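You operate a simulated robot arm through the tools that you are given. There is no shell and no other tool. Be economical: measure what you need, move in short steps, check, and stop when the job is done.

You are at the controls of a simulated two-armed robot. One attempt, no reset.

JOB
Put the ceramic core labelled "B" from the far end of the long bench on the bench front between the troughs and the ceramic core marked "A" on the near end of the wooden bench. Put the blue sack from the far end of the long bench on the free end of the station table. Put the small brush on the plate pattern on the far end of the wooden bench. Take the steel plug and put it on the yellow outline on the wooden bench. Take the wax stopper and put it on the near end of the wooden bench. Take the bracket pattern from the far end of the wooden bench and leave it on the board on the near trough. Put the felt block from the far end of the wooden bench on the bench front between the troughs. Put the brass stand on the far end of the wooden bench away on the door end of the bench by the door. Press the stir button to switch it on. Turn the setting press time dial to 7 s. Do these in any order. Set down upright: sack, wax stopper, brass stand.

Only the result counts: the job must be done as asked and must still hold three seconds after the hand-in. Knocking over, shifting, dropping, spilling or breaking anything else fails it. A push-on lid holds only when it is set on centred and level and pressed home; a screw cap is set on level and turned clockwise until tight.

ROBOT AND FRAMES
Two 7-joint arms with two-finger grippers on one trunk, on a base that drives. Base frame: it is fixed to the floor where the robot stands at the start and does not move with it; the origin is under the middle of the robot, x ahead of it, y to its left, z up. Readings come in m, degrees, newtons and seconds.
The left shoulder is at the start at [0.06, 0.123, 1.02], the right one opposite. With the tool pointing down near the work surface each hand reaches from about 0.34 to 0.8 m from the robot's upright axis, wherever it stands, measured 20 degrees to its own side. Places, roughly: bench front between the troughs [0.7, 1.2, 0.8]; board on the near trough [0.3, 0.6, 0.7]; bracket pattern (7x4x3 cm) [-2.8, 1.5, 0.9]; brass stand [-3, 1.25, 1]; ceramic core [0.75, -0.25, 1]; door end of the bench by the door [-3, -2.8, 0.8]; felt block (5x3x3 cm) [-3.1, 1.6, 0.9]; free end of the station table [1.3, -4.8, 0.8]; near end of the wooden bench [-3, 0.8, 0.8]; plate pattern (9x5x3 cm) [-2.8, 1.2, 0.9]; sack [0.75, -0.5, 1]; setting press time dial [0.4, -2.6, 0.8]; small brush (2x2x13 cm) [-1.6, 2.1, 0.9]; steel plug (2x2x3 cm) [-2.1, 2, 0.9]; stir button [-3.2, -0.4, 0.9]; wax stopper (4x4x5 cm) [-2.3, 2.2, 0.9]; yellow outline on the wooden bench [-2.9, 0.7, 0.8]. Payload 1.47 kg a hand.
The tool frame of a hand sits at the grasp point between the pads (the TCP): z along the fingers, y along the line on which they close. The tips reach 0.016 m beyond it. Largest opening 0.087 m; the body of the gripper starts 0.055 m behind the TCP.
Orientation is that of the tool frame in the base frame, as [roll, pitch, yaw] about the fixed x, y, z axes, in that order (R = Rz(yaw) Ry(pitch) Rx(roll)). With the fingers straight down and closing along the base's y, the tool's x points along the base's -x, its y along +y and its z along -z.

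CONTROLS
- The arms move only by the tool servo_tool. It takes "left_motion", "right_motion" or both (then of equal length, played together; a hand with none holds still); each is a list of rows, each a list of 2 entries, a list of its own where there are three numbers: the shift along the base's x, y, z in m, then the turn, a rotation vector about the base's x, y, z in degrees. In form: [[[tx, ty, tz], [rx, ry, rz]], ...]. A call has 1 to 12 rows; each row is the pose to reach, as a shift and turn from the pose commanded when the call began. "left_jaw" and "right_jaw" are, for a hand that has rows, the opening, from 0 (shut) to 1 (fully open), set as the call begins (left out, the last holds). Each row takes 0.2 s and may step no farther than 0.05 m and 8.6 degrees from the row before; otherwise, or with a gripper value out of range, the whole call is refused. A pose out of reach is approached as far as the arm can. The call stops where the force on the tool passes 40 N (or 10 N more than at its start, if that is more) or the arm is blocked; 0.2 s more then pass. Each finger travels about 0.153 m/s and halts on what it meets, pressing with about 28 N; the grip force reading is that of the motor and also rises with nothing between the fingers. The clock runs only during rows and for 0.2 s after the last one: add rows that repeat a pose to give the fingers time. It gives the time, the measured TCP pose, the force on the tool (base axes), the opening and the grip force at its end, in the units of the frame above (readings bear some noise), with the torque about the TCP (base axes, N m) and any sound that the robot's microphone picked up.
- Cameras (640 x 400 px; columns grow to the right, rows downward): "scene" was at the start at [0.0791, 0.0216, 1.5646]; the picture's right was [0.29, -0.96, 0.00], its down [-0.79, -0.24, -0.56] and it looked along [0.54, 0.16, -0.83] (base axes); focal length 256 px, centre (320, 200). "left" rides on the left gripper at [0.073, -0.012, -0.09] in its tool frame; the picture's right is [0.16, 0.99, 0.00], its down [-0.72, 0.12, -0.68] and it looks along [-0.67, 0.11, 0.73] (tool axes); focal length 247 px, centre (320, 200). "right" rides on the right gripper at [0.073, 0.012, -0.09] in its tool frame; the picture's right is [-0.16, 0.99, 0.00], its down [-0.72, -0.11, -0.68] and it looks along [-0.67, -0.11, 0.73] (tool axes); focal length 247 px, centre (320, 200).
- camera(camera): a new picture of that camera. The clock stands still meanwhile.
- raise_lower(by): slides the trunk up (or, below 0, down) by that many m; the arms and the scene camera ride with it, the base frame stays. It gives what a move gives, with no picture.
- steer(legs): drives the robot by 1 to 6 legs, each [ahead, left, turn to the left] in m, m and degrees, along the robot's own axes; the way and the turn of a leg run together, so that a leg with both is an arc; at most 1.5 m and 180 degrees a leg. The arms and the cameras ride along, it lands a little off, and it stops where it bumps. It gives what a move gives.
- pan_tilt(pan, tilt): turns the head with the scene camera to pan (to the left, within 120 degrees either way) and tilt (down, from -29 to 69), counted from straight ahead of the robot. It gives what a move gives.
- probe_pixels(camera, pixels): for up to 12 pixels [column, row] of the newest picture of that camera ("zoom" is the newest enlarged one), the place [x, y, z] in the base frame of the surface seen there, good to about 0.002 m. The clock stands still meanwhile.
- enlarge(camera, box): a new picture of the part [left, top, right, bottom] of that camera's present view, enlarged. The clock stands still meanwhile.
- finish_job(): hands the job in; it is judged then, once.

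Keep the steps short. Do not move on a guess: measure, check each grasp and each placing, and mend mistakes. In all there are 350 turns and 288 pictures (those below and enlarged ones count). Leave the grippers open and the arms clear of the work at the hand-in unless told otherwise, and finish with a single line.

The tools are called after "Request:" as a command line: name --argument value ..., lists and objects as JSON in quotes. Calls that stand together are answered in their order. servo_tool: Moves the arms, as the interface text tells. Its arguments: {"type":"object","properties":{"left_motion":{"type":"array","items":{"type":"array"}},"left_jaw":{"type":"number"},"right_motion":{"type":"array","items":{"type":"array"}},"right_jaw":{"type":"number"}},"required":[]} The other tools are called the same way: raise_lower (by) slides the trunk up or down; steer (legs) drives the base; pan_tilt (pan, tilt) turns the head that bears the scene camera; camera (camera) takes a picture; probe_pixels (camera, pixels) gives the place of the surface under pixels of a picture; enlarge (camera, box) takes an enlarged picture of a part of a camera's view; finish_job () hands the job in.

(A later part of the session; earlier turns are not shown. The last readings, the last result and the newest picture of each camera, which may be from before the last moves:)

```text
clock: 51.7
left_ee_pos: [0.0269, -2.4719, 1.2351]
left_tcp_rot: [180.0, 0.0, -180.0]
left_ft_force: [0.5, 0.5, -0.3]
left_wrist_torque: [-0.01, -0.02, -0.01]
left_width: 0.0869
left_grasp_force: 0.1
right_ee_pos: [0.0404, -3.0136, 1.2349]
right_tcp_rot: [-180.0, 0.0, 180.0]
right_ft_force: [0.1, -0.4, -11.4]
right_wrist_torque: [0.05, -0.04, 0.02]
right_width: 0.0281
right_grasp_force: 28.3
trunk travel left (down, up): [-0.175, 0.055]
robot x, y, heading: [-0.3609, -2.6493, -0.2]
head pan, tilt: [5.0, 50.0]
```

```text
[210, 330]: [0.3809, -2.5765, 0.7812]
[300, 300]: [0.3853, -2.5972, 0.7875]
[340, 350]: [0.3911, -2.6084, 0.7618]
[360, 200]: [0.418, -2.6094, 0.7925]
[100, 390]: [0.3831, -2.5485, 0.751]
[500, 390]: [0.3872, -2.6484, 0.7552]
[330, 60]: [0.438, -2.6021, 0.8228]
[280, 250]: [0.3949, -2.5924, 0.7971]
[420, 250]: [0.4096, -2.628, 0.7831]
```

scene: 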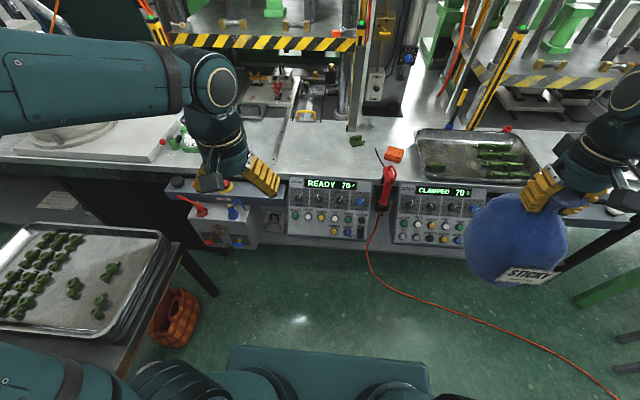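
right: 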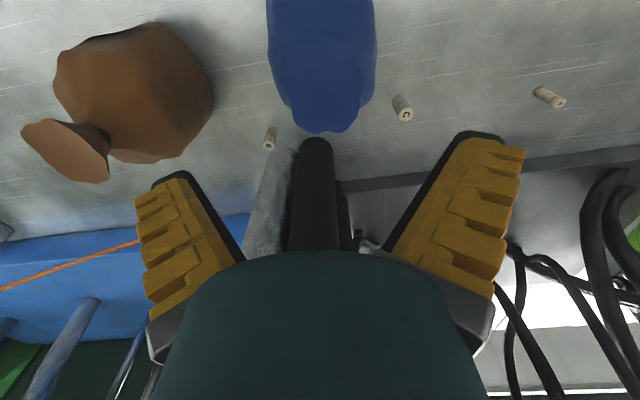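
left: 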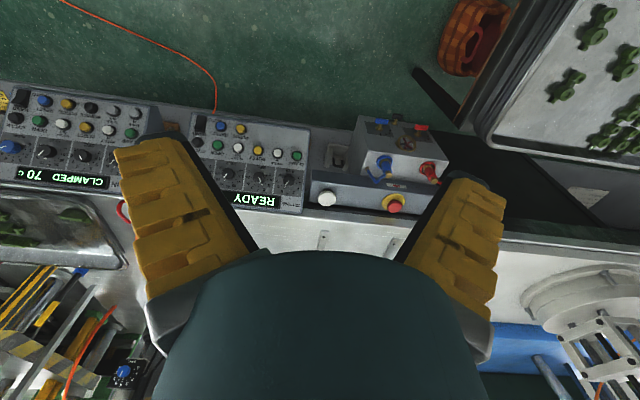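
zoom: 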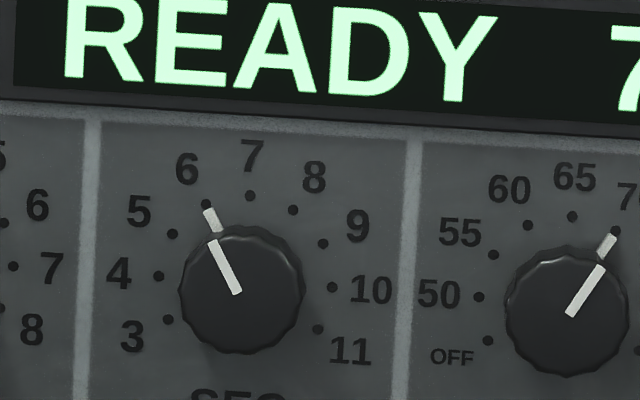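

The dial centre is about (0.387,-2.584,0.788), knob 28 mm wide and 21 mm tall, on a panel sloped 50° with 30° per number. So it needs 30° clockwise. I tilt the left hand -50° about y and bring it near.

Request:
servo_tool --left_motion '[[[0.028, -0.014, -0.029], [0, -6.25, 0]], [[0.056, -0.028, -0.059], [0, -12.5, 0]], [[0.084, -0.042, -0.088], [0, -18.75, 0]], [[0.112, -0.056, -0.117], [0, -25, 0]], [[0.14, -0.07, -0.147], [0, -31.25, 0]], [[0.168, -0.084, -0.176], [0, -37.5, 0]], [[0.196, -0.098, -0.206], [0, -43.75, 0]], [[0.223, -0.112, -0.235], [0, -50, 0]]]' --left_jaw 0.5

Request:
camera --camera "left"

Request:
camera --camera "scene"

```text
clock: 53.5
left_ee_pos: [0.2516, -2.5844, 0.9987]
left_tcp_rot: [-179.8, 50.0, -179.8]
left_ft_force: [0.6, -0.8, 0.4]
left_wrist_torque: [0.03, -0.02, 0.0]
left_width: 0.0492
left_grasp_force: 3.7
right_ee_pos: [0.0432, -3.0124, 1.2342]
right_tcp_rot: [-180.0, -0.2, 180.0]
right_ft_force: [0.2, 0.0, -10.0]
right_wrist_torque: [-0.02, -0.02, -0.02]
right_width: 0.0281
right_grasp_force: 28.1
trunk travel left (down, up): [-0.175, 0.055]
robot x, y, heading: [-0.3595, -2.6497, 0.1]
head pan, tilt: [5.0, 50.0]
```

```text
254 pictures are left
```

left: 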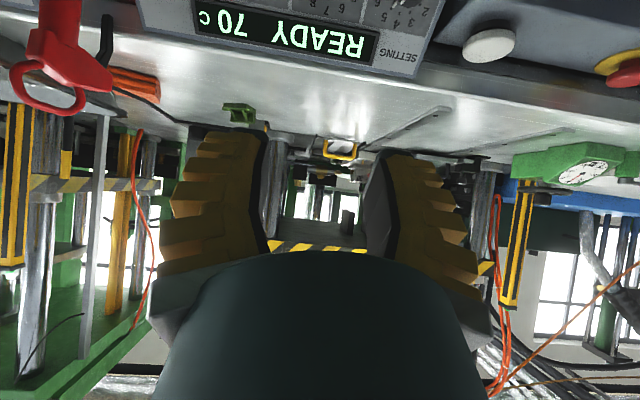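

```text
253 pictures are left
```

scene: 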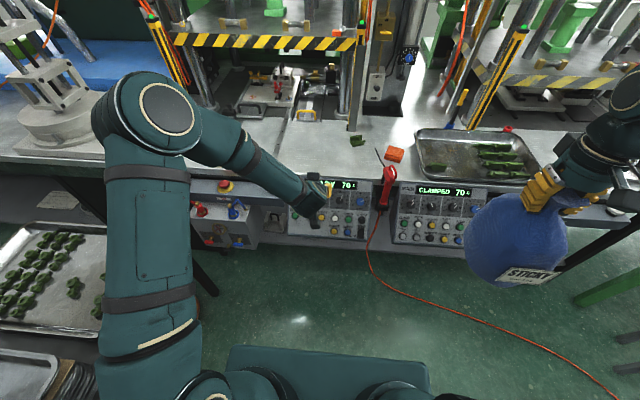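

Request:
servo_tool --left_motion '[[[0.015, 0, -0.037], [0, 0, 0]], [[0.03, 0, -0.074], [0, 0, 0]], [[0.045, 0, -0.111], [0, 0, 0]], [[0.061, 0, -0.147], [0, 0, 0]]]'

Request:
camera --camera "left"

Request:
enlarge --camera "scene" --box '[280, 165, 380, 250]'

```text
clock: 54.5
left_ee_pos: [0.3112, -2.5847, 0.8509]
left_tcp_rot: [-180.0, 50.0, 180.0]
left_ft_force: [0.2, 0.1, 0.6]
left_wrist_torque: [0.0, -0.03, 0.0]
left_width: 0.0491
left_grasp_force: 4.5
right_ee_pos: [0.0411, -3.0127, 1.2338]
right_tcp_rot: [-180.0, -0.1, 179.9]
right_ft_force: [0.0, 0.8, -10.1]
right_wrist_torque: [0.04, 0.0, 0.0]
right_width: 0.0283
right_grasp_force: 28.1
trunk travel left (down, up): [-0.175, 0.055]
robot x, y, heading: [-0.3637, -2.6512, 0.1]
head pan, tilt: [5.0, 50.0]
```

```text
252 pictures are left
```

left: 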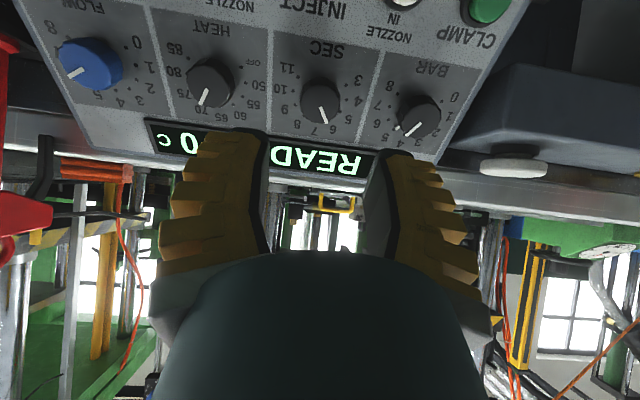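

```text
4.71 times, centred on (330, 208) of scene
```

zoom: 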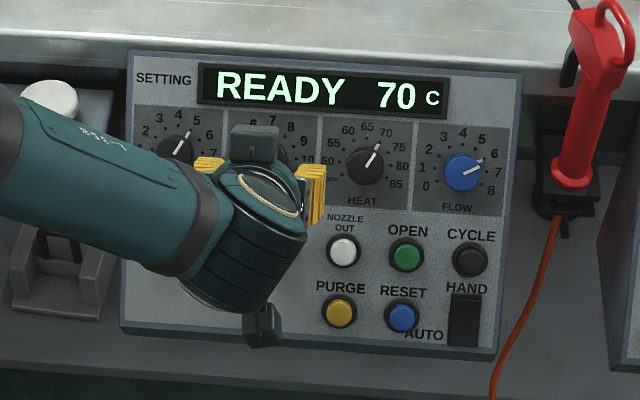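

Request:
probe_pixels --camera "left" --pixels '[[320, 98], [302, 98], [338, 98], [320, 82], [322, 116]]'

```text
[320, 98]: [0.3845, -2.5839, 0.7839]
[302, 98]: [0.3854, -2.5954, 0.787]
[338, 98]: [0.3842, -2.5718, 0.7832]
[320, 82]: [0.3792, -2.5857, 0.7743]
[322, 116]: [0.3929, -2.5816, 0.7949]
```

Centred. I advance along the knob axis 0.099 m.

Request:
servo_tool --left_motion '[[[0.031, 0.0005, -0.026], [0, 0, 0]], [[0.054, 0.0005, -0.046], [0, 0, 0]], [[0.068, 0.0005, -0.058], [0, 0, 0]], [[0.076, 0.0005, -0.0645], [0, 0, 0]]]'

Request:
camera --camera "left"

```text
clock: 55.5
left_ee_pos: [0.3873, -2.5825, 0.7861]
left_tcp_rot: [179.9, 50.1, -180.0]
left_ft_force: [-0.4, -1.3, 0.8]
left_wrist_torque: [0.02, -0.01, 0.0]
left_width: 0.0491
left_grasp_force: 4.0
right_ee_pos: [0.0408, -3.0131, 1.2347]
right_tcp_rot: [-180.0, 0.1, 179.9]
right_ft_force: [0.5, 0.3, -11.3]
right_wrist_torque: [0.03, 0.04, 0.01]
right_width: 0.0283
right_grasp_force: 28.0
trunk travel left (down, up): [-0.175, 0.055]
robot x, y, heading: [-0.3586, -2.6495, 0.1]
head pan, tilt: [5.0, 50.0]
```

```text
250 pictures are left
```

left: 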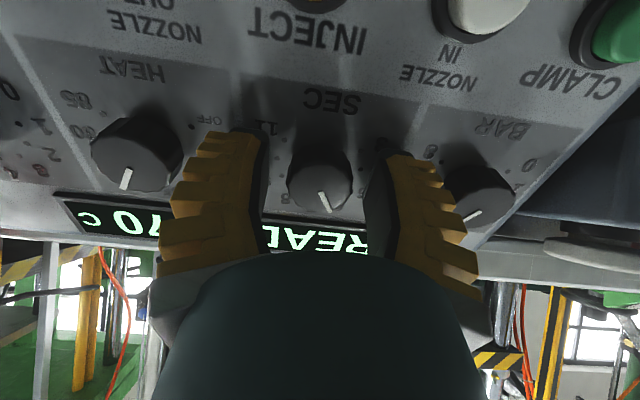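

Straddling the SEC knob. I close and turn clockwise by 30°.

Request:
servo_tool --left_motion '[[[0, 0, 0], [0, 0, 0]], [[0, 0, 0], [0, 0, 0]], [[0, 0, 0], [0, 0, 0]], [[0, 0, 0], [4.6, 0, -3.86]], [[0, 0, 0], [9.2, 0, -7.71]], [[0, 0, 0], [13.8, 0, -11.57]], [[0, 0, 0], [18.4, 0, -15.43]], [[0, 0, 0], [23.0, 0, -19.29]], [[0, 0, 0], [23.0, 0, -19.29]]]' --left_jaw 0

Request:
camera --camera "left"

```text
clock: 57.5
left_ee_pos: [0.3869, -2.5845, 0.7879]
left_tcp_rot: [149.1, 41.4, 137.9]
left_ft_force: [5.3, 1.3, -0.4]
left_wrist_torque: [0.0, -0.11, -0.05]
left_width: 0.0244
left_grasp_force: 29.7
right_ee_pos: [0.0418, -3.0137, 1.2346]
right_tcp_rot: [-180.0, -0.2, 179.9]
right_ft_force: [0.0, 0.5, -10.3]
right_wrist_torque: [-0.01, -0.01, -0.01]
right_width: 0.0285
right_grasp_force: 27.8
trunk travel left (down, up): [-0.175, 0.055]
robot x, y, heading: [-0.3598, -2.6523, -0.1]
head pan, tilt: [5.0, 50.0]
```

```text
249 pictures are left
```

left: 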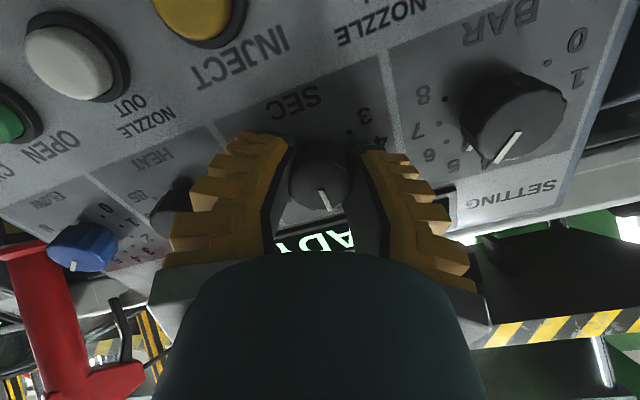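

Open (half) and withdraw along the axis, then check.

Request:
servo_tool --left_motion '[[[0, 0, 0], [0, 0, 0]], [[0, 0, 0], [0, 0, 0]], [[-0.031, 0, 0.026], [0, 0, 0]], [[-0.062, 0, 0.052], [0, 0, 0]], [[-0.092, 0, 0.077], [0, 0, 0]], [[-0.13, 0.02, 0.1], [0, 0, 0]], [[-0.16, 0.05, 0.12], [0, 0, 0]], [[-0.19, 0.08, 0.14], [0, 0, 0]]]' --left_jaw 0.45

Request:
enlarge --camera "scene" --box '[280, 165, 380, 250]'

Request:
camera --camera "left"

```text
clock: 59.3
left_ee_pos: [0.1963, -2.5022, 0.9262]
left_tcp_rot: [149.2, 41.6, 138.0]
left_ft_force: [0.0, 0.2, 0.4]
left_wrist_torque: [-0.02, 0.01, 0.03]
left_width: 0.0449
left_grasp_force: 3.8
right_ee_pos: [0.0405, -3.0131, 1.2345]
right_tcp_rot: [180.0, 0.0, 179.9]
right_ft_force: [-0.6, 0.2, -9.8]
right_wrist_torque: [0.01, 0.0, -0.02]
right_width: 0.0283
right_grasp_force: 28.4
trunk travel left (down, up): [-0.175, 0.055]
robot x, y, heading: [-0.3544, -2.6502, 0.2]
head pan, tilt: [5.0, 50.0]
```

```text
4.71 times, centred on (330, 208) of scene
```

zoom: 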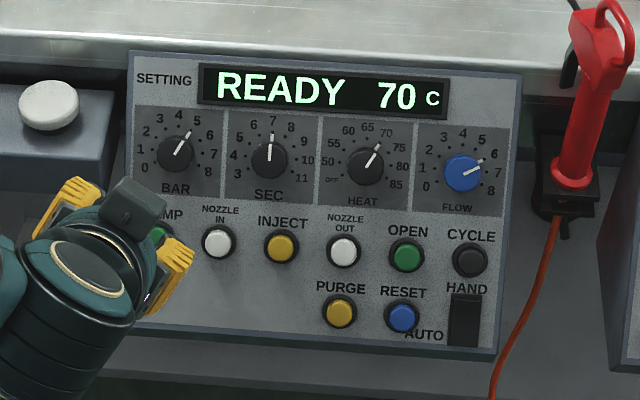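

```text
247 pictures are left
```

left: 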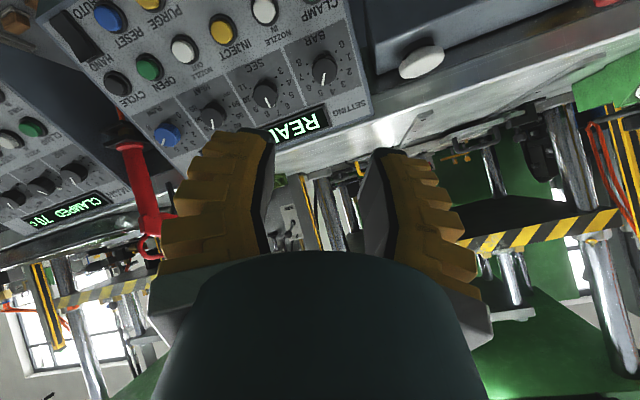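

Dial reads 7. I bring the left arm back up and level in two calls.

Request:
servo_tool --left_motion '[[[-0.03, 0, 0.03], [-6, 0, 5]], [[-0.06, 0.01, 0.06], [-12, 0, 10]], [[-0.09, 0.02, 0.09], [-18, 0, 15]], [[-0.12, 0.03, 0.12], [-23, 0, 19.29]]]' --left_jaw 1

Request:
servo_tool --left_motion '[[[-0.01, 0.01, 0.03], [0, 8, 0]], [[-0.02, 0.02, 0.06], [0, 16, 0]], [[-0.03, 0.03, 0.09], [0, 24, 0]], [[-0.04, 0.03, 0.12], [0, 32, 0]], [[-0.04, 0.03, 0.15], [0, 40, 0]], [[-0.04, 0.03, 0.18], [0, 45, 0]], [[-0.04, 0.03, 0.18], [0, 50, 0]]]'

Request:
pan_tilt --pan -60 --tilt 30

Request:
camera --camera "scene"

```text
clock: 60.3
left_ee_pos: [0.1218, -2.4734, 1.0492]
left_tcp_rot: [-179.9, 49.8, -179.9]
left_ft_force: [0.9, 0.8, 0.2]
left_wrist_torque: [0.01, 0.0, 0.01]
left_width: 0.087
left_grasp_force: 0.0
left hand out of reach, approached as far as the arm can: row 3, 4
right_ee_pos: [0.0398, -3.0143, 1.2339]
right_tcp_rot: [179.9, 0.0, 179.9]
right_ft_force: [0.0, -0.5, -10.8]
right_wrist_torque: [0.01, 0.03, 0.01]
right_width: 0.0283
right_grasp_force: 27.7
trunk travel left (down, up): [-0.175, 0.055]
robot x, y, heading: [-0.3626, -2.6502, -0.4]
head pan, tilt: [5.0, 50.0]
```

```text
clock: 61.9
left_ee_pos: [0.0856, -2.4445, 1.2297]
left_tcp_rot: [-179.9, -0.1, -179.9]
left_ft_force: [0.6, 0.3, -0.6]
left_wrist_torque: [-0.04, 0.04, 0.02]
left_width: 0.0872
left_grasp_force: 0.0
right_ee_pos: [0.0427, -3.012, 1.2348]
right_tcp_rot: [179.9, -0.1, -179.9]
right_ft_force: [0.6, 0.3, -10.0]
right_wrist_torque: [0.04, -0.01, -0.01]
right_width: 0.0282
right_grasp_force: 27.8
trunk travel left (down, up): [-0.175, 0.055]
robot x, y, heading: [-0.3569, -2.6533, -0.0]
head pan, tilt: [5.0, 50.0]
```

```text
clock: 63.3
left_ee_pos: [0.0836, -2.4446, 1.2304]
left_tcp_rot: [-180.0, 0.0, -180.0]
left_ft_force: [0.7, -0.4, -0.3]
left_wrist_torque: [-0.03, 0.04, 0.01]
left_width: 0.0871
left_grasp_force: 0.0
right_ee_pos: [0.0407, -3.0128, 1.2351]
right_tcp_rot: [-180.0, 0.0, 179.9]
right_ft_force: [0.3, 0.3, -10.1]
right_wrist_torque: [-0.01, 0.02, 0.03]
right_width: 0.0282
right_grasp_force: 28.1
trunk travel left (down, up): [-0.175, 0.055]
robot x, y, heading: [-0.3596, -2.6542, 0.2]
head pan, tilt: [-60.0, 30.0]
```

```text
246 pictures are left
```

scene: 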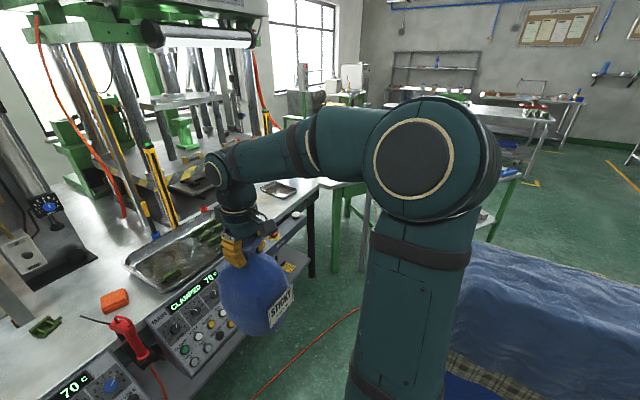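

The table's far end lies beyond the bench. I go around west of the blue box to y≈-5.3 and look east.

Request:
steer --legs '[[-1.2, 0.1, 0], [0, 0, -90], [1.5, -0.1, 0], [1.3, 0, 0], [0, 0, 90]]'

Request:
pan_tilt --pan 0 --tilt 25

Request:
camera --camera "scene"

```text
refused: leg 3 is longer than a leg can be; nothing moved
```

```text
clock: 64.6
left_ee_pos: [0.0847, -2.4444, 1.229]
left_tcp_rot: [179.8, 0.0, -180.0]
left_ft_force: [-0.4, -0.1, -0.2]
left_wrist_torque: [-0.02, -0.01, -0.01]
left_width: 0.0871
left_grasp_force: 0.0
right_ee_pos: [0.0416, -3.0133, 1.2336]
right_tcp_rot: [180.0, -0.1, 179.9]
right_ft_force: [0.3, -0.9, -10.5]
right_wrist_torque: [-0.02, 0.04, -0.04]
right_width: 0.0285
right_grasp_force: 28.4
trunk travel left (down, up): [-0.175, 0.055]
robot x, y, heading: [-0.3586, -2.6524, 0.2]
head pan, tilt: [0.0, 25.0]
```

```text
245 pictures are left
```

scene: 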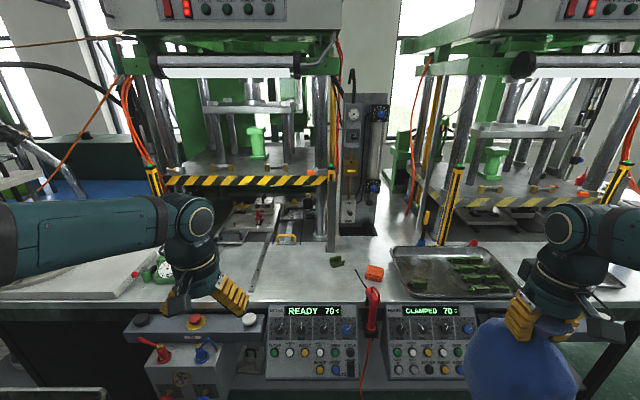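

Request:
steer --legs '[[-1.2, 0.1, 0], [0, 0, -90], [1.4, -0.1, 0], [1.3, 0, 0], [0, 0, 90]]'

Request:
camera --camera "scene"

```text
clock: 90.9
left_ee_pos: [-1.1694, -5.0215, 1.2318]
left_tcp_rot: [179.9, 0.0, 179.9]
left_ft_force: [-0.2, -1.0, -0.2]
left_wrist_torque: [-0.02, 0.01, 0.0]
left_width: 0.0871
left_grasp_force: 0.0
right_ee_pos: [-1.214, -5.5897, 1.2355]
right_tcp_rot: [179.9, -0.1, 179.7]
right_ft_force: [-0.5, -0.4, -10.1]
right_wrist_torque: [-0.01, 0.03, 0.01]
right_width: 0.0285
right_grasp_force: 28.2
trunk travel left (down, up): [-0.175, 0.055]
robot x, y, heading: [-1.6153, -5.226, -0.3]
head pan, tilt: [0.0, 25.0]
```

```text
244 pictures are left
```

scene: 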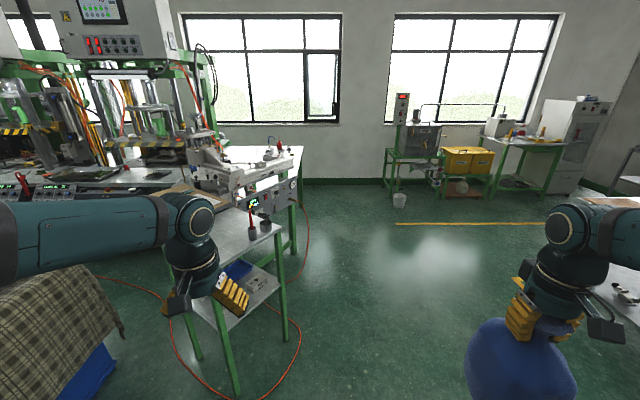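

Request:
enlarge --camera "scene" --box '[140, 110, 340, 260]'

Request:
probe_pixels --camera "scene" --pixels '[[270, 238], [225, 258], [240, 225], [298, 150], [280, 160], [250, 152], [262, 180], [285, 335], [235, 385], [295, 250], [185, 195], [230, 150]]'

```text
2.67 times, centred on (240, 185) of scene
```

zoom: 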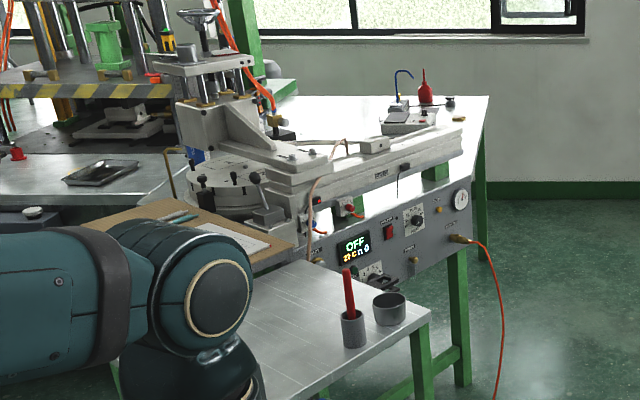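

```text
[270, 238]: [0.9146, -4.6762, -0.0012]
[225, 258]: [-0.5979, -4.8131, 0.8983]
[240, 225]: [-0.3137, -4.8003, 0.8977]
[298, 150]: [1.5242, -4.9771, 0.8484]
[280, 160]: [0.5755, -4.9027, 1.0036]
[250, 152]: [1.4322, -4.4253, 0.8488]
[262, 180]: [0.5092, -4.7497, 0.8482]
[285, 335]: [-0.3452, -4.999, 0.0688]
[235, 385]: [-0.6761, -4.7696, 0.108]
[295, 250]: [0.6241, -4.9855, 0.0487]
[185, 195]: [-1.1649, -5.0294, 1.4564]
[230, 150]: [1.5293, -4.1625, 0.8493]
```

Request:
probe_pixels --camera "scene" --pixels '[[620, 290], [600, 255], [610, 205], [635, 330], [302, 330], [300, 220], [309, 240], [400, 205], [500, 190], [440, 240]]'

Request:
steer --legs '[[0.6, -0.5, 0], [1.4, 0, 0], [0.8, 0, 0], [0, 0, 90]]'

Request:
pan_tilt --pan 0 --tilt 40

Request:
camera --camera "scene"

```text
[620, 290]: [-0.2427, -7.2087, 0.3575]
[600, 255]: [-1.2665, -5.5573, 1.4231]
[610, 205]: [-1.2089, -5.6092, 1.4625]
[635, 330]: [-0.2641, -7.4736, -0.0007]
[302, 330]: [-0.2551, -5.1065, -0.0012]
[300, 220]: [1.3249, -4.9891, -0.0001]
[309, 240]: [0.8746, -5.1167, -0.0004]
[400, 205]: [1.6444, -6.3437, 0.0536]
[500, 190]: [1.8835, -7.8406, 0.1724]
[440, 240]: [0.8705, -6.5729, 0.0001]
```

```text
clock: 110.0
left_ee_pos: [0.989, -5.281, 1.23]
left_tcp_rot: [179.9, 0.0, -89.7]
left_ft_force: [-0.1, 0.2, 0.6]
left_wrist_torque: [0.0, 0.03, -0.04]
left_width: 0.087
left_grasp_force: 0.0
right_ee_pos: [1.5571, -5.32, 1.2344]
right_tcp_rot: [179.9, -0.1, -89.6]
right_ft_force: [-0.7, 0.1, -11.1]
right_wrist_torque: [-0.02, 0.02, -0.02]
right_width: 0.0288
right_grasp_force: 28.2
trunk travel left (down, up): [-0.175, 0.055]
robot x, y, heading: [1.2009, -5.7209, 90.6]
head pan, tilt: [0.0, 25.0]
```

```text
clock: 110.8
left_ee_pos: [0.9891, -5.2808, 1.2311]
left_tcp_rot: [-180.0, 0.0, -89.6]
left_ft_force: [-0.2, 0.2, -0.8]
left_wrist_torque: [-0.01, -0.01, 0.0]
left_width: 0.0869
left_grasp_force: 0.1
right_ee_pos: [1.5574, -5.3202, 1.2342]
right_tcp_rot: [-180.0, -0.1, -89.5]
right_ft_force: [0.0, -0.6, -10.3]
right_wrist_torque: [0.0, 0.01, 0.05]
right_width: 0.0286
right_grasp_force: 28.2
trunk travel left (down, up): [-0.175, 0.055]
robot x, y, heading: [1.1991, -5.7243, 90.5]
head pan, tilt: [0.0, 40.0]
```

```text
242 pictures are left
```

scene: 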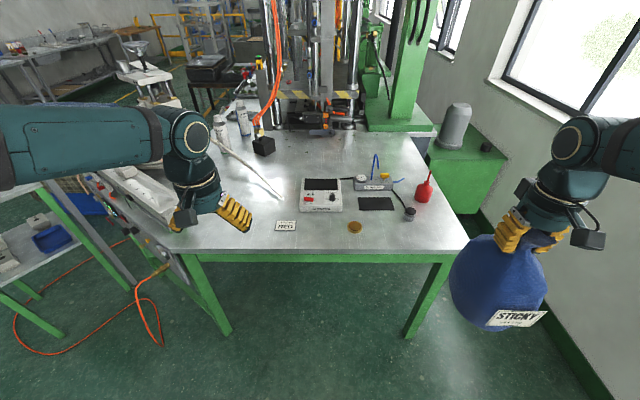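

Request:
enlarge --camera "scene" --box '[240, 140, 480, 290]'

Request:
probe_pixels --camera "scene" --pixels '[[285, 226], [355, 228], [250, 225], [395, 238], [409, 214], [424, 190], [375, 204], [320, 212], [215, 248], [462, 248], [240, 195], [320, 250]]'

```text
2.67 times, centred on (360, 215) of scene
```

zoom: 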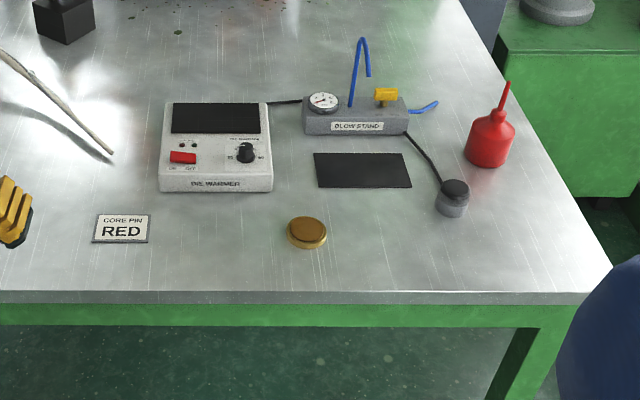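

```text
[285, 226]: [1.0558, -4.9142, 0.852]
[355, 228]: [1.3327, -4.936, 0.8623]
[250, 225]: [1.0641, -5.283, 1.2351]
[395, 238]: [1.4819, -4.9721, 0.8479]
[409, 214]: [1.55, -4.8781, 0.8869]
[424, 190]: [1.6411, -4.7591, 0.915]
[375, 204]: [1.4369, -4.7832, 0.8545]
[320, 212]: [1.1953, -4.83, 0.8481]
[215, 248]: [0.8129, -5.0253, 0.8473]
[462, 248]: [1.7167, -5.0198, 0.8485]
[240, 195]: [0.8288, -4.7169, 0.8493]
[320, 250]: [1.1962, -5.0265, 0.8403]
```

Request:
camera --camera "left"

Request:
probe_pixels --camera "zoom" --pixels '[[215, 190], [100, 240], [150, 240], [125, 215], [290, 235], [110, 155], [60, 90], [180, 290], [60, 270], [320, 185], [410, 187], [450, 215]]'

```text
240 pictures are left
```

left: 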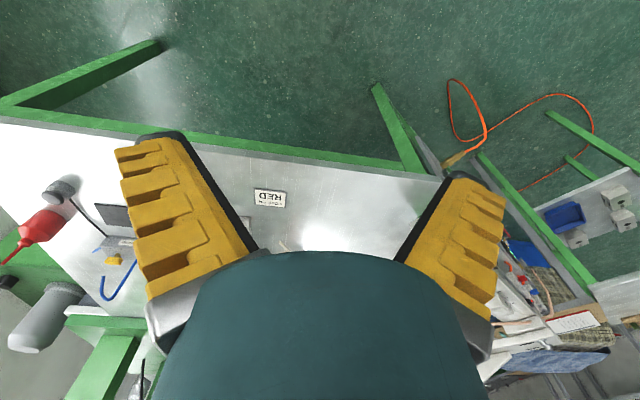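

```text
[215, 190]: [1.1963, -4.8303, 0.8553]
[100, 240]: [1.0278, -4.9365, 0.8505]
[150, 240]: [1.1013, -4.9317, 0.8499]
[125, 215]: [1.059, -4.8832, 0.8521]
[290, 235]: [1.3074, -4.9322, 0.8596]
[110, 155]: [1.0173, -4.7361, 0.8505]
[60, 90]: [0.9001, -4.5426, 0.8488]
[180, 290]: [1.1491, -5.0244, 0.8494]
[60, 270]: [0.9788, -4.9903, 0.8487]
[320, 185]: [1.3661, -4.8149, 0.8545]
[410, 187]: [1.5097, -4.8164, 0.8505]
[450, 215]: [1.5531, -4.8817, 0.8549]
```

The sack fits between the CORE PIN sign (right edge x≈1.105) and the brass lid (left edge ≈1.297), in front of the warmer (front y≈-4.83): spot (1.2,-4.925). I shift the base left 0.2 and ahead 0.15.

Request:
steer --legs '[[0.15, 0.2, 0]]'

Request:
camera --camera "scene"

```text
clock: 113.1
left_ee_pos: [0.7941, -5.1329, 1.2295]
left_tcp_rot: [180.0, 0.0, -89.6]
left_ft_force: [-0.5, 0.0, -0.5]
left_wrist_torque: [-0.04, -0.03, 0.02]
left_width: 0.087
left_grasp_force: 0.0
right_ee_pos: [1.3628, -5.1721, 1.2343]
right_tcp_rot: [180.0, -0.1, -89.8]
right_ft_force: [-0.2, -0.3, -10.1]
right_wrist_torque: [0.0, 0.03, 0.02]
right_width: 0.0286
right_grasp_force: 27.9
trunk travel left (down, up): [-0.175, 0.055]
robot x, y, heading: [1.0035, -5.5753, 90.5]
head pan, tilt: [0.0, 40.0]
```

```text
239 pictures are left
```

scene: 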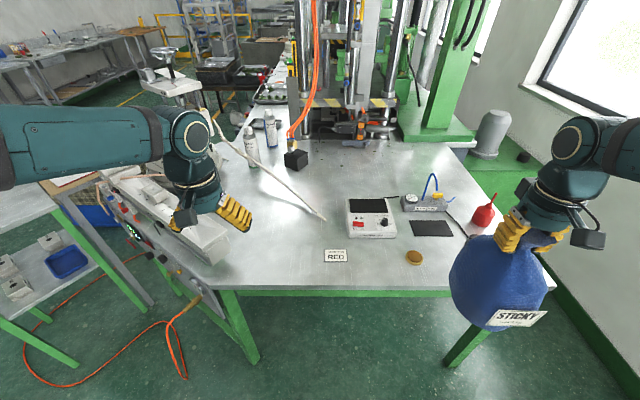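

Request:
enlarge --camera "scene" --box '[310, 200, 440, 290]'

Request:
probe_pixels --camera "zoom" --pixels '[[188, 255], [190, 300], [462, 280], [190, 190], [270, 180], [400, 170], [330, 425], [330, 410], [470, 420], [480, 300]]'

Request:
probe_pixels --camera "scene" --pixels '[[452, 290], [465, 320], [530, 245], [500, 330], [546, 290], [460, 250]]'

```text
4.44 times, centred on (375, 245) of scene
```

zoom: 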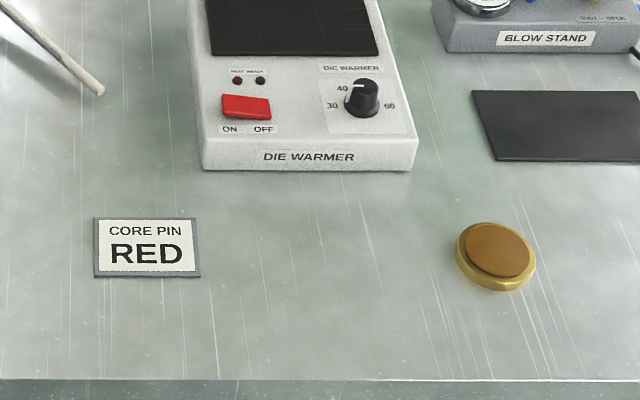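

```text
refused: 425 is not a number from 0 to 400
```

```text
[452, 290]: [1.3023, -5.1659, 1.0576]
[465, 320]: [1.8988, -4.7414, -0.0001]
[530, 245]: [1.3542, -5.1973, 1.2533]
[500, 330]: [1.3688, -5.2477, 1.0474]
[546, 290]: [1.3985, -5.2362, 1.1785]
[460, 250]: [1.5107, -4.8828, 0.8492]
```

Request:
probe_pixels --camera "zoom" --pixels '[[202, 275], [192, 220], [454, 270], [210, 172], [300, 174], [405, 174], [330, 375], [470, 375], [500, 292], [330, 270]]'

Request:
enlarge --camera "scene" --box '[430, 190, 590, 340]'

```text
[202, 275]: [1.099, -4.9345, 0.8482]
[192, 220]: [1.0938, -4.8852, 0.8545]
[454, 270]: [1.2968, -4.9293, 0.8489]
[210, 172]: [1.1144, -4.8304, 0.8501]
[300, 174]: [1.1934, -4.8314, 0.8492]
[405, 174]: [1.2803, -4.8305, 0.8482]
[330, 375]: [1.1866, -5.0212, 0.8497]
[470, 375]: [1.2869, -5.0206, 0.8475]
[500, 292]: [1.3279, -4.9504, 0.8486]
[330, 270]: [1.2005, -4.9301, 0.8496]
```

```text
2.67 times, centred on (510, 265) of scene
```

zoom: 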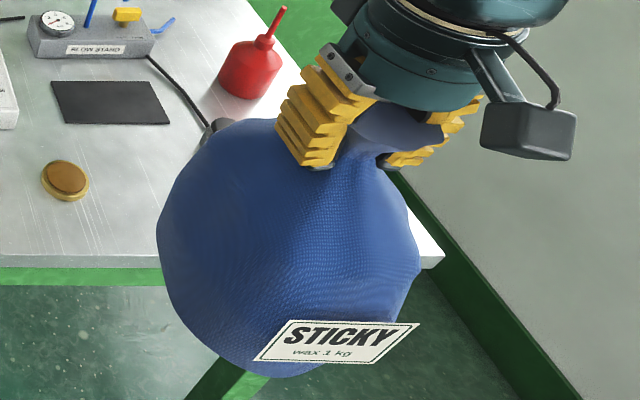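

Request:
probe_pixels --camera "zoom" --pixels '[[165, 230], [175, 290], [200, 330], [270, 365], [330, 365], [412, 260], [405, 300], [385, 200], [220, 140]]'

```text
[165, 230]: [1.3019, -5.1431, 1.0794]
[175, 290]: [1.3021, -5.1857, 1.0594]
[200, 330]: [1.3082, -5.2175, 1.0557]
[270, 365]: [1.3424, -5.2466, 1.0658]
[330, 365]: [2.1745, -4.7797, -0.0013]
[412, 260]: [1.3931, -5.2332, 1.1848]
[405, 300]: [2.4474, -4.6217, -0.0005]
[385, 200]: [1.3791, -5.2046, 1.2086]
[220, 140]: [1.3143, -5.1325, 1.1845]
```

I move the sack over (1.197,-4.925).

Request:
servo_tool --right_motion '[[[-0.024, 0.035, 0], [0, 0, 0]], [[-0.048, 0.07, 0], [0, 0, 0]], [[-0.072, 0.105, 0], [0, 0, 0]], [[-0.096, 0.14, 0], [0, 0, 0]], [[-0.12, 0.178, 0], [0, 0, 0]], [[-0.143, 0.213, 0], [0, 0, 0]], [[-0.166, 0.247, 0], [0, 0, 0]], [[-0.166, 0.247, 0], [0, 0, 0]]]'

Request:
camera --camera "scene"

```text
clock: 114.9
left_ee_pos: [0.795, -5.1338, 1.2297]
left_tcp_rot: [180.0, 0.0, -89.6]
left_ft_force: [-0.2, 0.4, -0.1]
left_wrist_torque: [0.01, 0.02, 0.01]
left_width: 0.0868
left_grasp_force: 0.1
right_ee_pos: [1.197, -4.9271, 1.2349]
right_tcp_rot: [-179.9, -0.1, -89.7]
right_ft_force: [0.9, -0.5, -10.2]
right_wrist_torque: [-0.02, 0.02, -0.03]
right_width: 0.0285
right_grasp_force: 28.1
trunk travel left (down, up): [-0.175, 0.055]
robot x, y, heading: [1.0036, -5.5718, 90.4]
head pan, tilt: [0.0, 40.0]
```

```text
236 pictures are left
```

scene: 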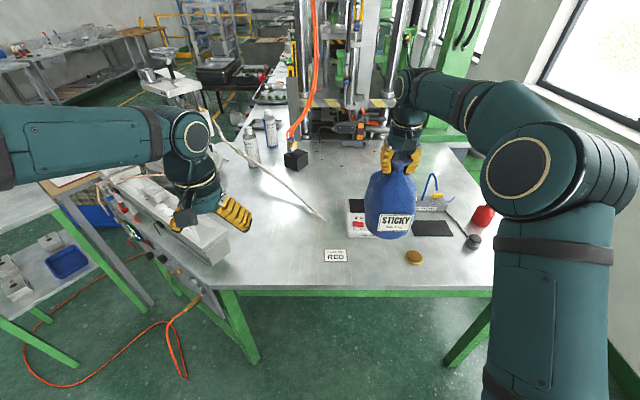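

Request:
servo_tool --right_motion '[[[0, 0.001, -0.045], [0, 0, 0]], [[0, 0.001, -0.09], [0, 0, 0]], [[0, 0.001, -0.13], [0, 0, 0]], [[0, 0.001, -0.155], [0, 0, 0]]]'

Request:
enlarge --camera "scene" --box '[300, 130, 460, 290]'

Request:
camera --camera "right"

```text
clock: 115.9
left_ee_pos: [0.7945, -5.1328, 1.23]
left_tcp_rot: [180.0, 0.0, -89.6]
left_ft_force: [0.1, 0.8, -0.1]
left_wrist_torque: [0.0, 0.0, -0.01]
left_width: 0.0868
left_grasp_force: 0.1
right_ee_pos: [1.1971, -4.9253, 1.0786]
right_tcp_rot: [-180.0, -0.1, -89.7]
right_ft_force: [0.1, -0.3, -10.5]
right_wrist_torque: [-0.04, 0.02, 0.01]
right_width: 0.0287
right_grasp_force: 28.0
trunk travel left (down, up): [-0.175, 0.055]
robot x, y, heading: [1.0042, -5.5706, 90.6]
head pan, tilt: [0.0, 40.0]
```

```text
2.50 times, centred on (380, 210) of scene
```

zoom: 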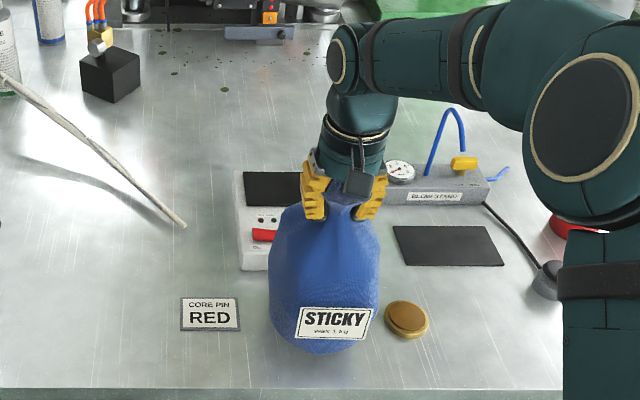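

```text
234 pictures are left
```

right: 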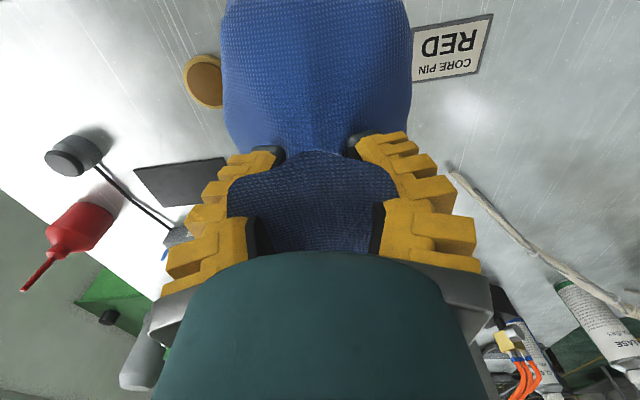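

Clear all around. I lower the last 2.5 cm gently.

Request:
servo_tool --right_motion '[[[0, 0, -0.012], [0, 0, 0]], [[0, 0, -0.02], [0, 0, 0]], [[0, 0, -0.024], [0, 0, 0]], [[0, 0, -0.025], [0, 0, 0]]]'

```text
clock: 116.9
left_ee_pos: [0.7952, -5.1325, 1.2295]
left_tcp_rot: [179.9, -0.1, -89.6]
left_ft_force: [0.1, 0.3, 0.1]
left_wrist_torque: [0.04, 0.0, 0.02]
left_width: 0.0868
left_grasp_force: 0.0
right_ee_pos: [1.1968, -4.926, 1.0548]
right_tcp_rot: [-180.0, -0.1, -89.6]
right_ft_force: [0.5, -1.1, -9.8]
right_wrist_torque: [0.02, 0.05, 0.02]
right_width: 0.0286
right_grasp_force: 28.0
trunk travel left (down, up): [-0.175, 0.055]
robot x, y, heading: [1.0021, -5.5743, 90.5]
head pan, tilt: [0.0, 40.0]
```

Not touching yet; 2 mm steps more.

Request:
servo_tool --right_motion '[[[0, 0, -0.001], [0, 0, 0]], [[0, 0, -0.002], [0, 0, 0]], [[0, 0, -0.003], [0, 0, 0]]]'

Request:
servo_tool --right_motion '[[[0, 0, -0.001], [0, 0, 0]], [[0, 0, -0.002], [0, 0, 0]], [[0, 0, -0.003], [0, 0, 0]]]'

```text
clock: 117.7
left_ee_pos: [0.7946, -5.1339, 1.2302]
left_tcp_rot: [180.0, 0.2, -89.5]
left_ft_force: [0.1, 0.0, -0.3]
left_wrist_torque: [0.01, -0.01, 0.0]
left_width: 0.0869
left_grasp_force: 0.2
right_ee_pos: [1.1982, -4.9256, 1.0542]
right_tcp_rot: [-180.0, 0.2, -89.8]
right_ft_force: [3.0, -1.0, 8.9]
right_wrist_torque: [-0.29, 0.45, -0.06]
right_width: 0.0284
right_grasp_force: 28.0
trunk travel left (down, up): [-0.175, 0.055]
robot x, y, heading: [1.0032, -5.5732, 90.7]
head pan, tilt: [0.0, 40.0]
```

```text
clock: 118.5
left_ee_pos: [0.7954, -5.1347, 1.2313]
left_tcp_rot: [-179.9, 0.1, -89.5]
left_ft_force: [0.3, 0.1, 0.1]
left_wrist_torque: [0.0, -0.01, -0.02]
left_width: 0.087
left_grasp_force: 0.1
right_ee_pos: [1.1979, -4.9258, 1.052]
right_tcp_rot: [-179.9, 0.3, -89.8]
right_ft_force: [8.5, 3.7, 30.4]
right_wrist_torque: [0.02, -0.04, -0.09]
right_width: 0.0303
right_grasp_force: 27.4
trunk travel left (down, up): [-0.175, 0.055]
robot x, y, heading: [1.004, -5.5739, 90.4]
head pan, tilt: [0.0, 40.0]
```

Firmly seated (a bit too firm). I ease up 3 mm, open, and lift away.

Request:
servo_tool --right_motion '[[[0, 0, 0.003], [0, 0, 0]], [[0, 0, 0.003], [0, 0, 0]]]'

Request:
servo_tool --right_motion '[[[0, 0, 0], [0, 0, 0]], [[0, 0, 0], [0, 0, 0]], [[0, 0, 0.0], [0, 0, 0]], [[0, 0, 0.03], [0, 0, 0]], [[0, 0, 0.07], [0, 0, 0]], [[0, 0, 0.12], [0, 0, 0]], [[0, 0, 0.16], [0, 0, 0]], [[0, 0, 0.2], [0, 0, 0]]]' --right_jaw 1

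Request:
camera --camera "scene"

```text
clock: 119.1
left_ee_pos: [0.7957, -5.1344, 1.2308]
left_tcp_rot: [-179.9, 0.0, -89.6]
left_ft_force: [-0.1, 0.5, -0.2]
left_wrist_torque: [0.0, -0.02, 0.02]
left_width: 0.0867
left_grasp_force: 0.0
right_ee_pos: [1.1981, -4.926, 1.0507]
right_tcp_rot: [-179.9, 0.0, -89.7]
right_ft_force: [8.3, 8.4, 18.1]
right_wrist_torque: [0.43, -0.11, -0.05]
right_width: 0.0297
right_grasp_force: 28.3
trunk travel left (down, up): [-0.175, 0.055]
robot x, y, heading: [1.0036, -5.5753, 90.3]
head pan, tilt: [0.0, 40.0]
```

```text
clock: 120.9
left_ee_pos: [0.7943, -5.1347, 1.2311]
left_tcp_rot: [-180.0, 0.1, -89.5]
left_ft_force: [0.4, -0.1, 0.6]
left_wrist_torque: [0.02, 0.02, 0.05]
left_width: 0.0869
left_grasp_force: 0.0
right_ee_pos: [1.1955, -4.9271, 1.2514]
right_tcp_rot: [179.9, -0.1, -89.6]
right_ft_force: [-0.1, 0.4, 1.0]
right_wrist_torque: [0.03, 0.0, 0.02]
right_width: 0.087
right_grasp_force: 0.0
trunk travel left (down, up): [-0.175, 0.055]
robot x, y, heading: [1.0065, -5.5736, 90.5]
head pan, tilt: [0.0, 40.0]
```

```text
233 pictures are left
```

scene: 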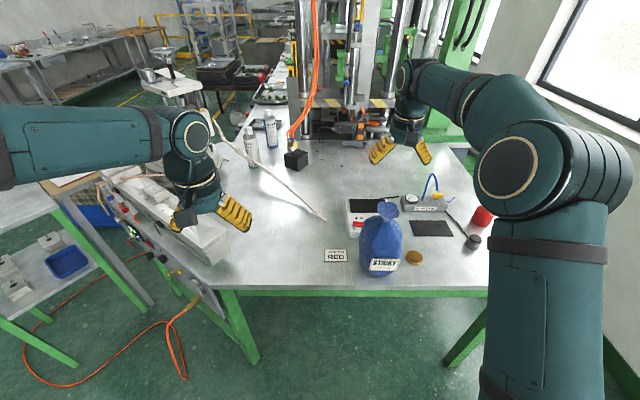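

Sack stands upright in the spot. I retract the right arm and drive back north toward the stir button.

Request:
servo_tool --right_motion '[[[0.024, -0.035, 0], [0, 0, 0]], [[0.048, -0.07, 0], [0, 0, 0]], [[0.072, -0.105, 0], [0, 0, 0]], [[0.096, -0.14, 0], [0, 0, 0]], [[0.12, -0.178, 0], [0, 0, 0]], [[0.143, -0.213, 0], [0, 0, 0]], [[0.166, -0.247, 0], [0, 0, 0]]]'

Request:
steer --legs '[[-0.1, 1.4, 0], [0, 1.25, 0], [1.4, 0, 0], [1.4, 0, 0], [1.4, 0, 0], [1.0, 0, 90]]'

Request:
camera --camera "scene"

```text
clock: 122.5
left_ee_pos: [0.7948, -5.1343, 1.2312]
left_tcp_rot: [-179.9, 0.1, -89.5]
left_ft_force: [-0.2, -0.1, -0.4]
left_wrist_torque: [0.0, -0.03, 0.0]
left_width: 0.087
left_grasp_force: 0.0
right_ee_pos: [1.3632, -5.175, 1.2543]
right_tcp_rot: [-179.9, -0.1, -89.7]
right_ft_force: [-0.2, 0.2, -0.2]
right_wrist_torque: [0.03, 0.0, 0.0]
right_width: 0.087
right_grasp_force: 0.0
trunk travel left (down, up): [-0.175, 0.055]
robot x, y, heading: [1.0036, -5.5768, 90.7]
head pan, tilt: [0.0, 40.0]
```

```text
clock: 170.0
left_ee_pos: [-2.5493, -1.0036, 1.2296]
left_tcp_rot: [180.0, 0.0, -3.5]
left_ft_force: [-0.1, 0.3, 0.3]
left_wrist_torque: [0.01, 0.0, -0.01]
left_width: 0.0873
left_grasp_force: 0.0
right_ee_pos: [-2.4701, -0.4396, 1.2534]
right_tcp_rot: [179.9, -0.1, -3.6]
right_ft_force: [-0.1, 0.1, 0.4]
right_wrist_torque: [-0.01, -0.02, -0.02]
right_width: 0.0868
right_grasp_force: 0.0
trunk travel left (down, up): [-0.175, 0.055]
robot x, y, heading: [-2.0925, -0.8243, 176.5]
head pan, tilt: [0.0, 40.0]
cut short: leg 6
```

```text
232 pictures are left
```

scene: 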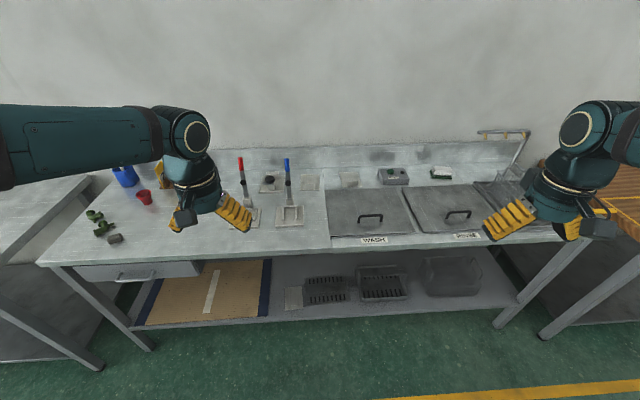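

The arc leg ended early, close to the wash bench. I check what is here and look for the stir button.

Request:
probe_pixels --camera "scene" --pixels '[[330, 248], [150, 345], [500, 325], [390, 175], [440, 172], [260, 330], [230, 265]]'

Request:
enlarge --camera "scene" --box '[320, 120, 540, 260]'

Request:
enlarge --camera "scene" --box '[60, 140, 320, 260]'

```text
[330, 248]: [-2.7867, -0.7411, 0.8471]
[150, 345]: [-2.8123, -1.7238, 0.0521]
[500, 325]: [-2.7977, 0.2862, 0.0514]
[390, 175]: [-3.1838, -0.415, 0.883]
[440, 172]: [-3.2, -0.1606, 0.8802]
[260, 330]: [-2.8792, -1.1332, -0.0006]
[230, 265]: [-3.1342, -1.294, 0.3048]
```

```text
2.86 times, centred on (430, 190) of scene
```

zoom: 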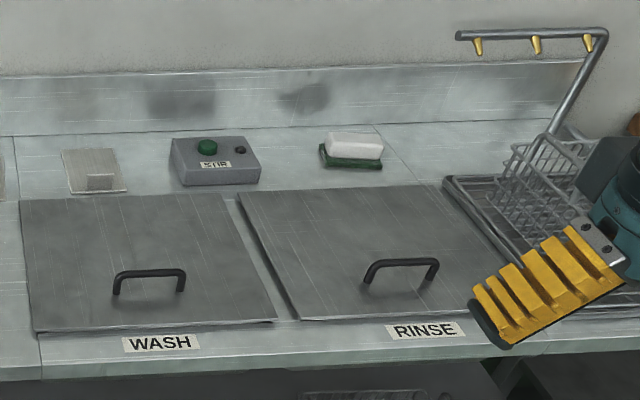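

```text
2.46 times, centred on (190, 200) of scene
```

zoom: 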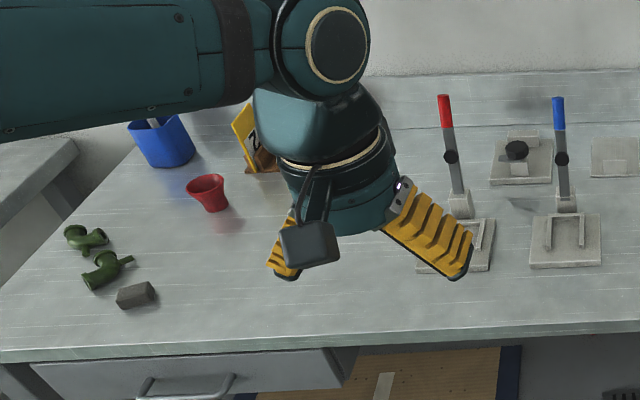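

Stir box found (green button near (-3.19,-0.42)). I straighten and move closer: ahead 0.3, right 0.12.

Request:
probe_pixels --camera "scene" --pixels '[[391, 171], [403, 172], [395, 182], [452, 172]]'

Request:
steer --legs '[[0, 0, 3.5], [0.28, -0.12, 0]]'

Request:
camera --camera "scene"

Request:
camera --camera "right"

```text
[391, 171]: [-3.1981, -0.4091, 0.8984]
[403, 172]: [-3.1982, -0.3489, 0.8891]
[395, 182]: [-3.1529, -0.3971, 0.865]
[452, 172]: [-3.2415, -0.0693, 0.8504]
```

```text
clock: 172.5
left_ee_pos: [-2.8063, -0.9163, 1.2297]
left_tcp_rot: [180.0, 0.1, 0.1]
left_ft_force: [0.2, 0.8, 0.8]
left_wrist_torque: [-0.01, 0.0, 0.03]
left_width: 0.0871
left_grasp_force: 0.1
right_ee_pos: [-2.7638, -0.3467, 1.2533]
right_tcp_rot: [180.0, -0.2, 0.1]
right_ft_force: [-0.2, 0.1, 0.6]
right_wrist_torque: [-0.02, -0.04, 0.04]
right_width: 0.087
right_grasp_force: 0.1
trunk travel left (down, up): [-0.175, 0.055]
robot x, y, heading: [-2.3657, -0.7072, -179.6]
head pan, tilt: [0.0, 40.0]
```

```text
229 pictures are left
```

scene: 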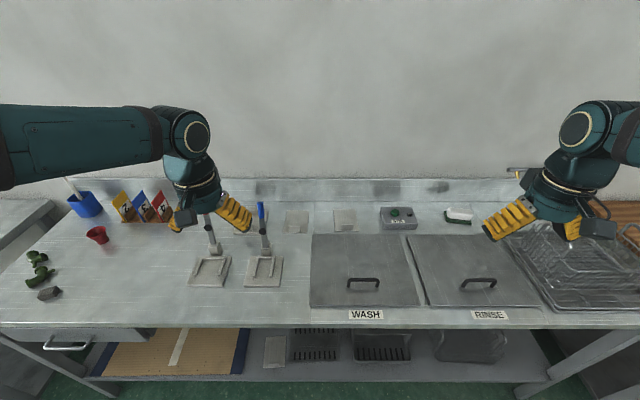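

```text
228 pictures are left
```

right: 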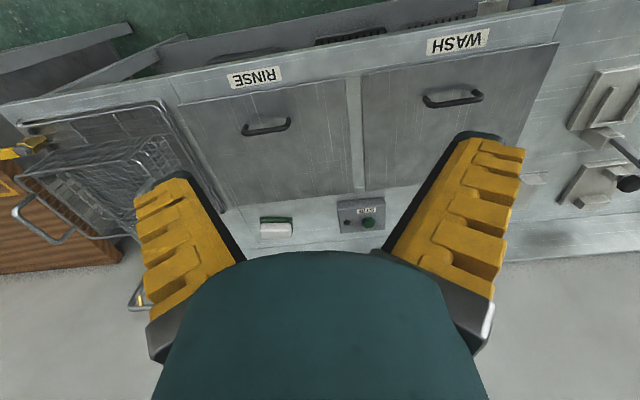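

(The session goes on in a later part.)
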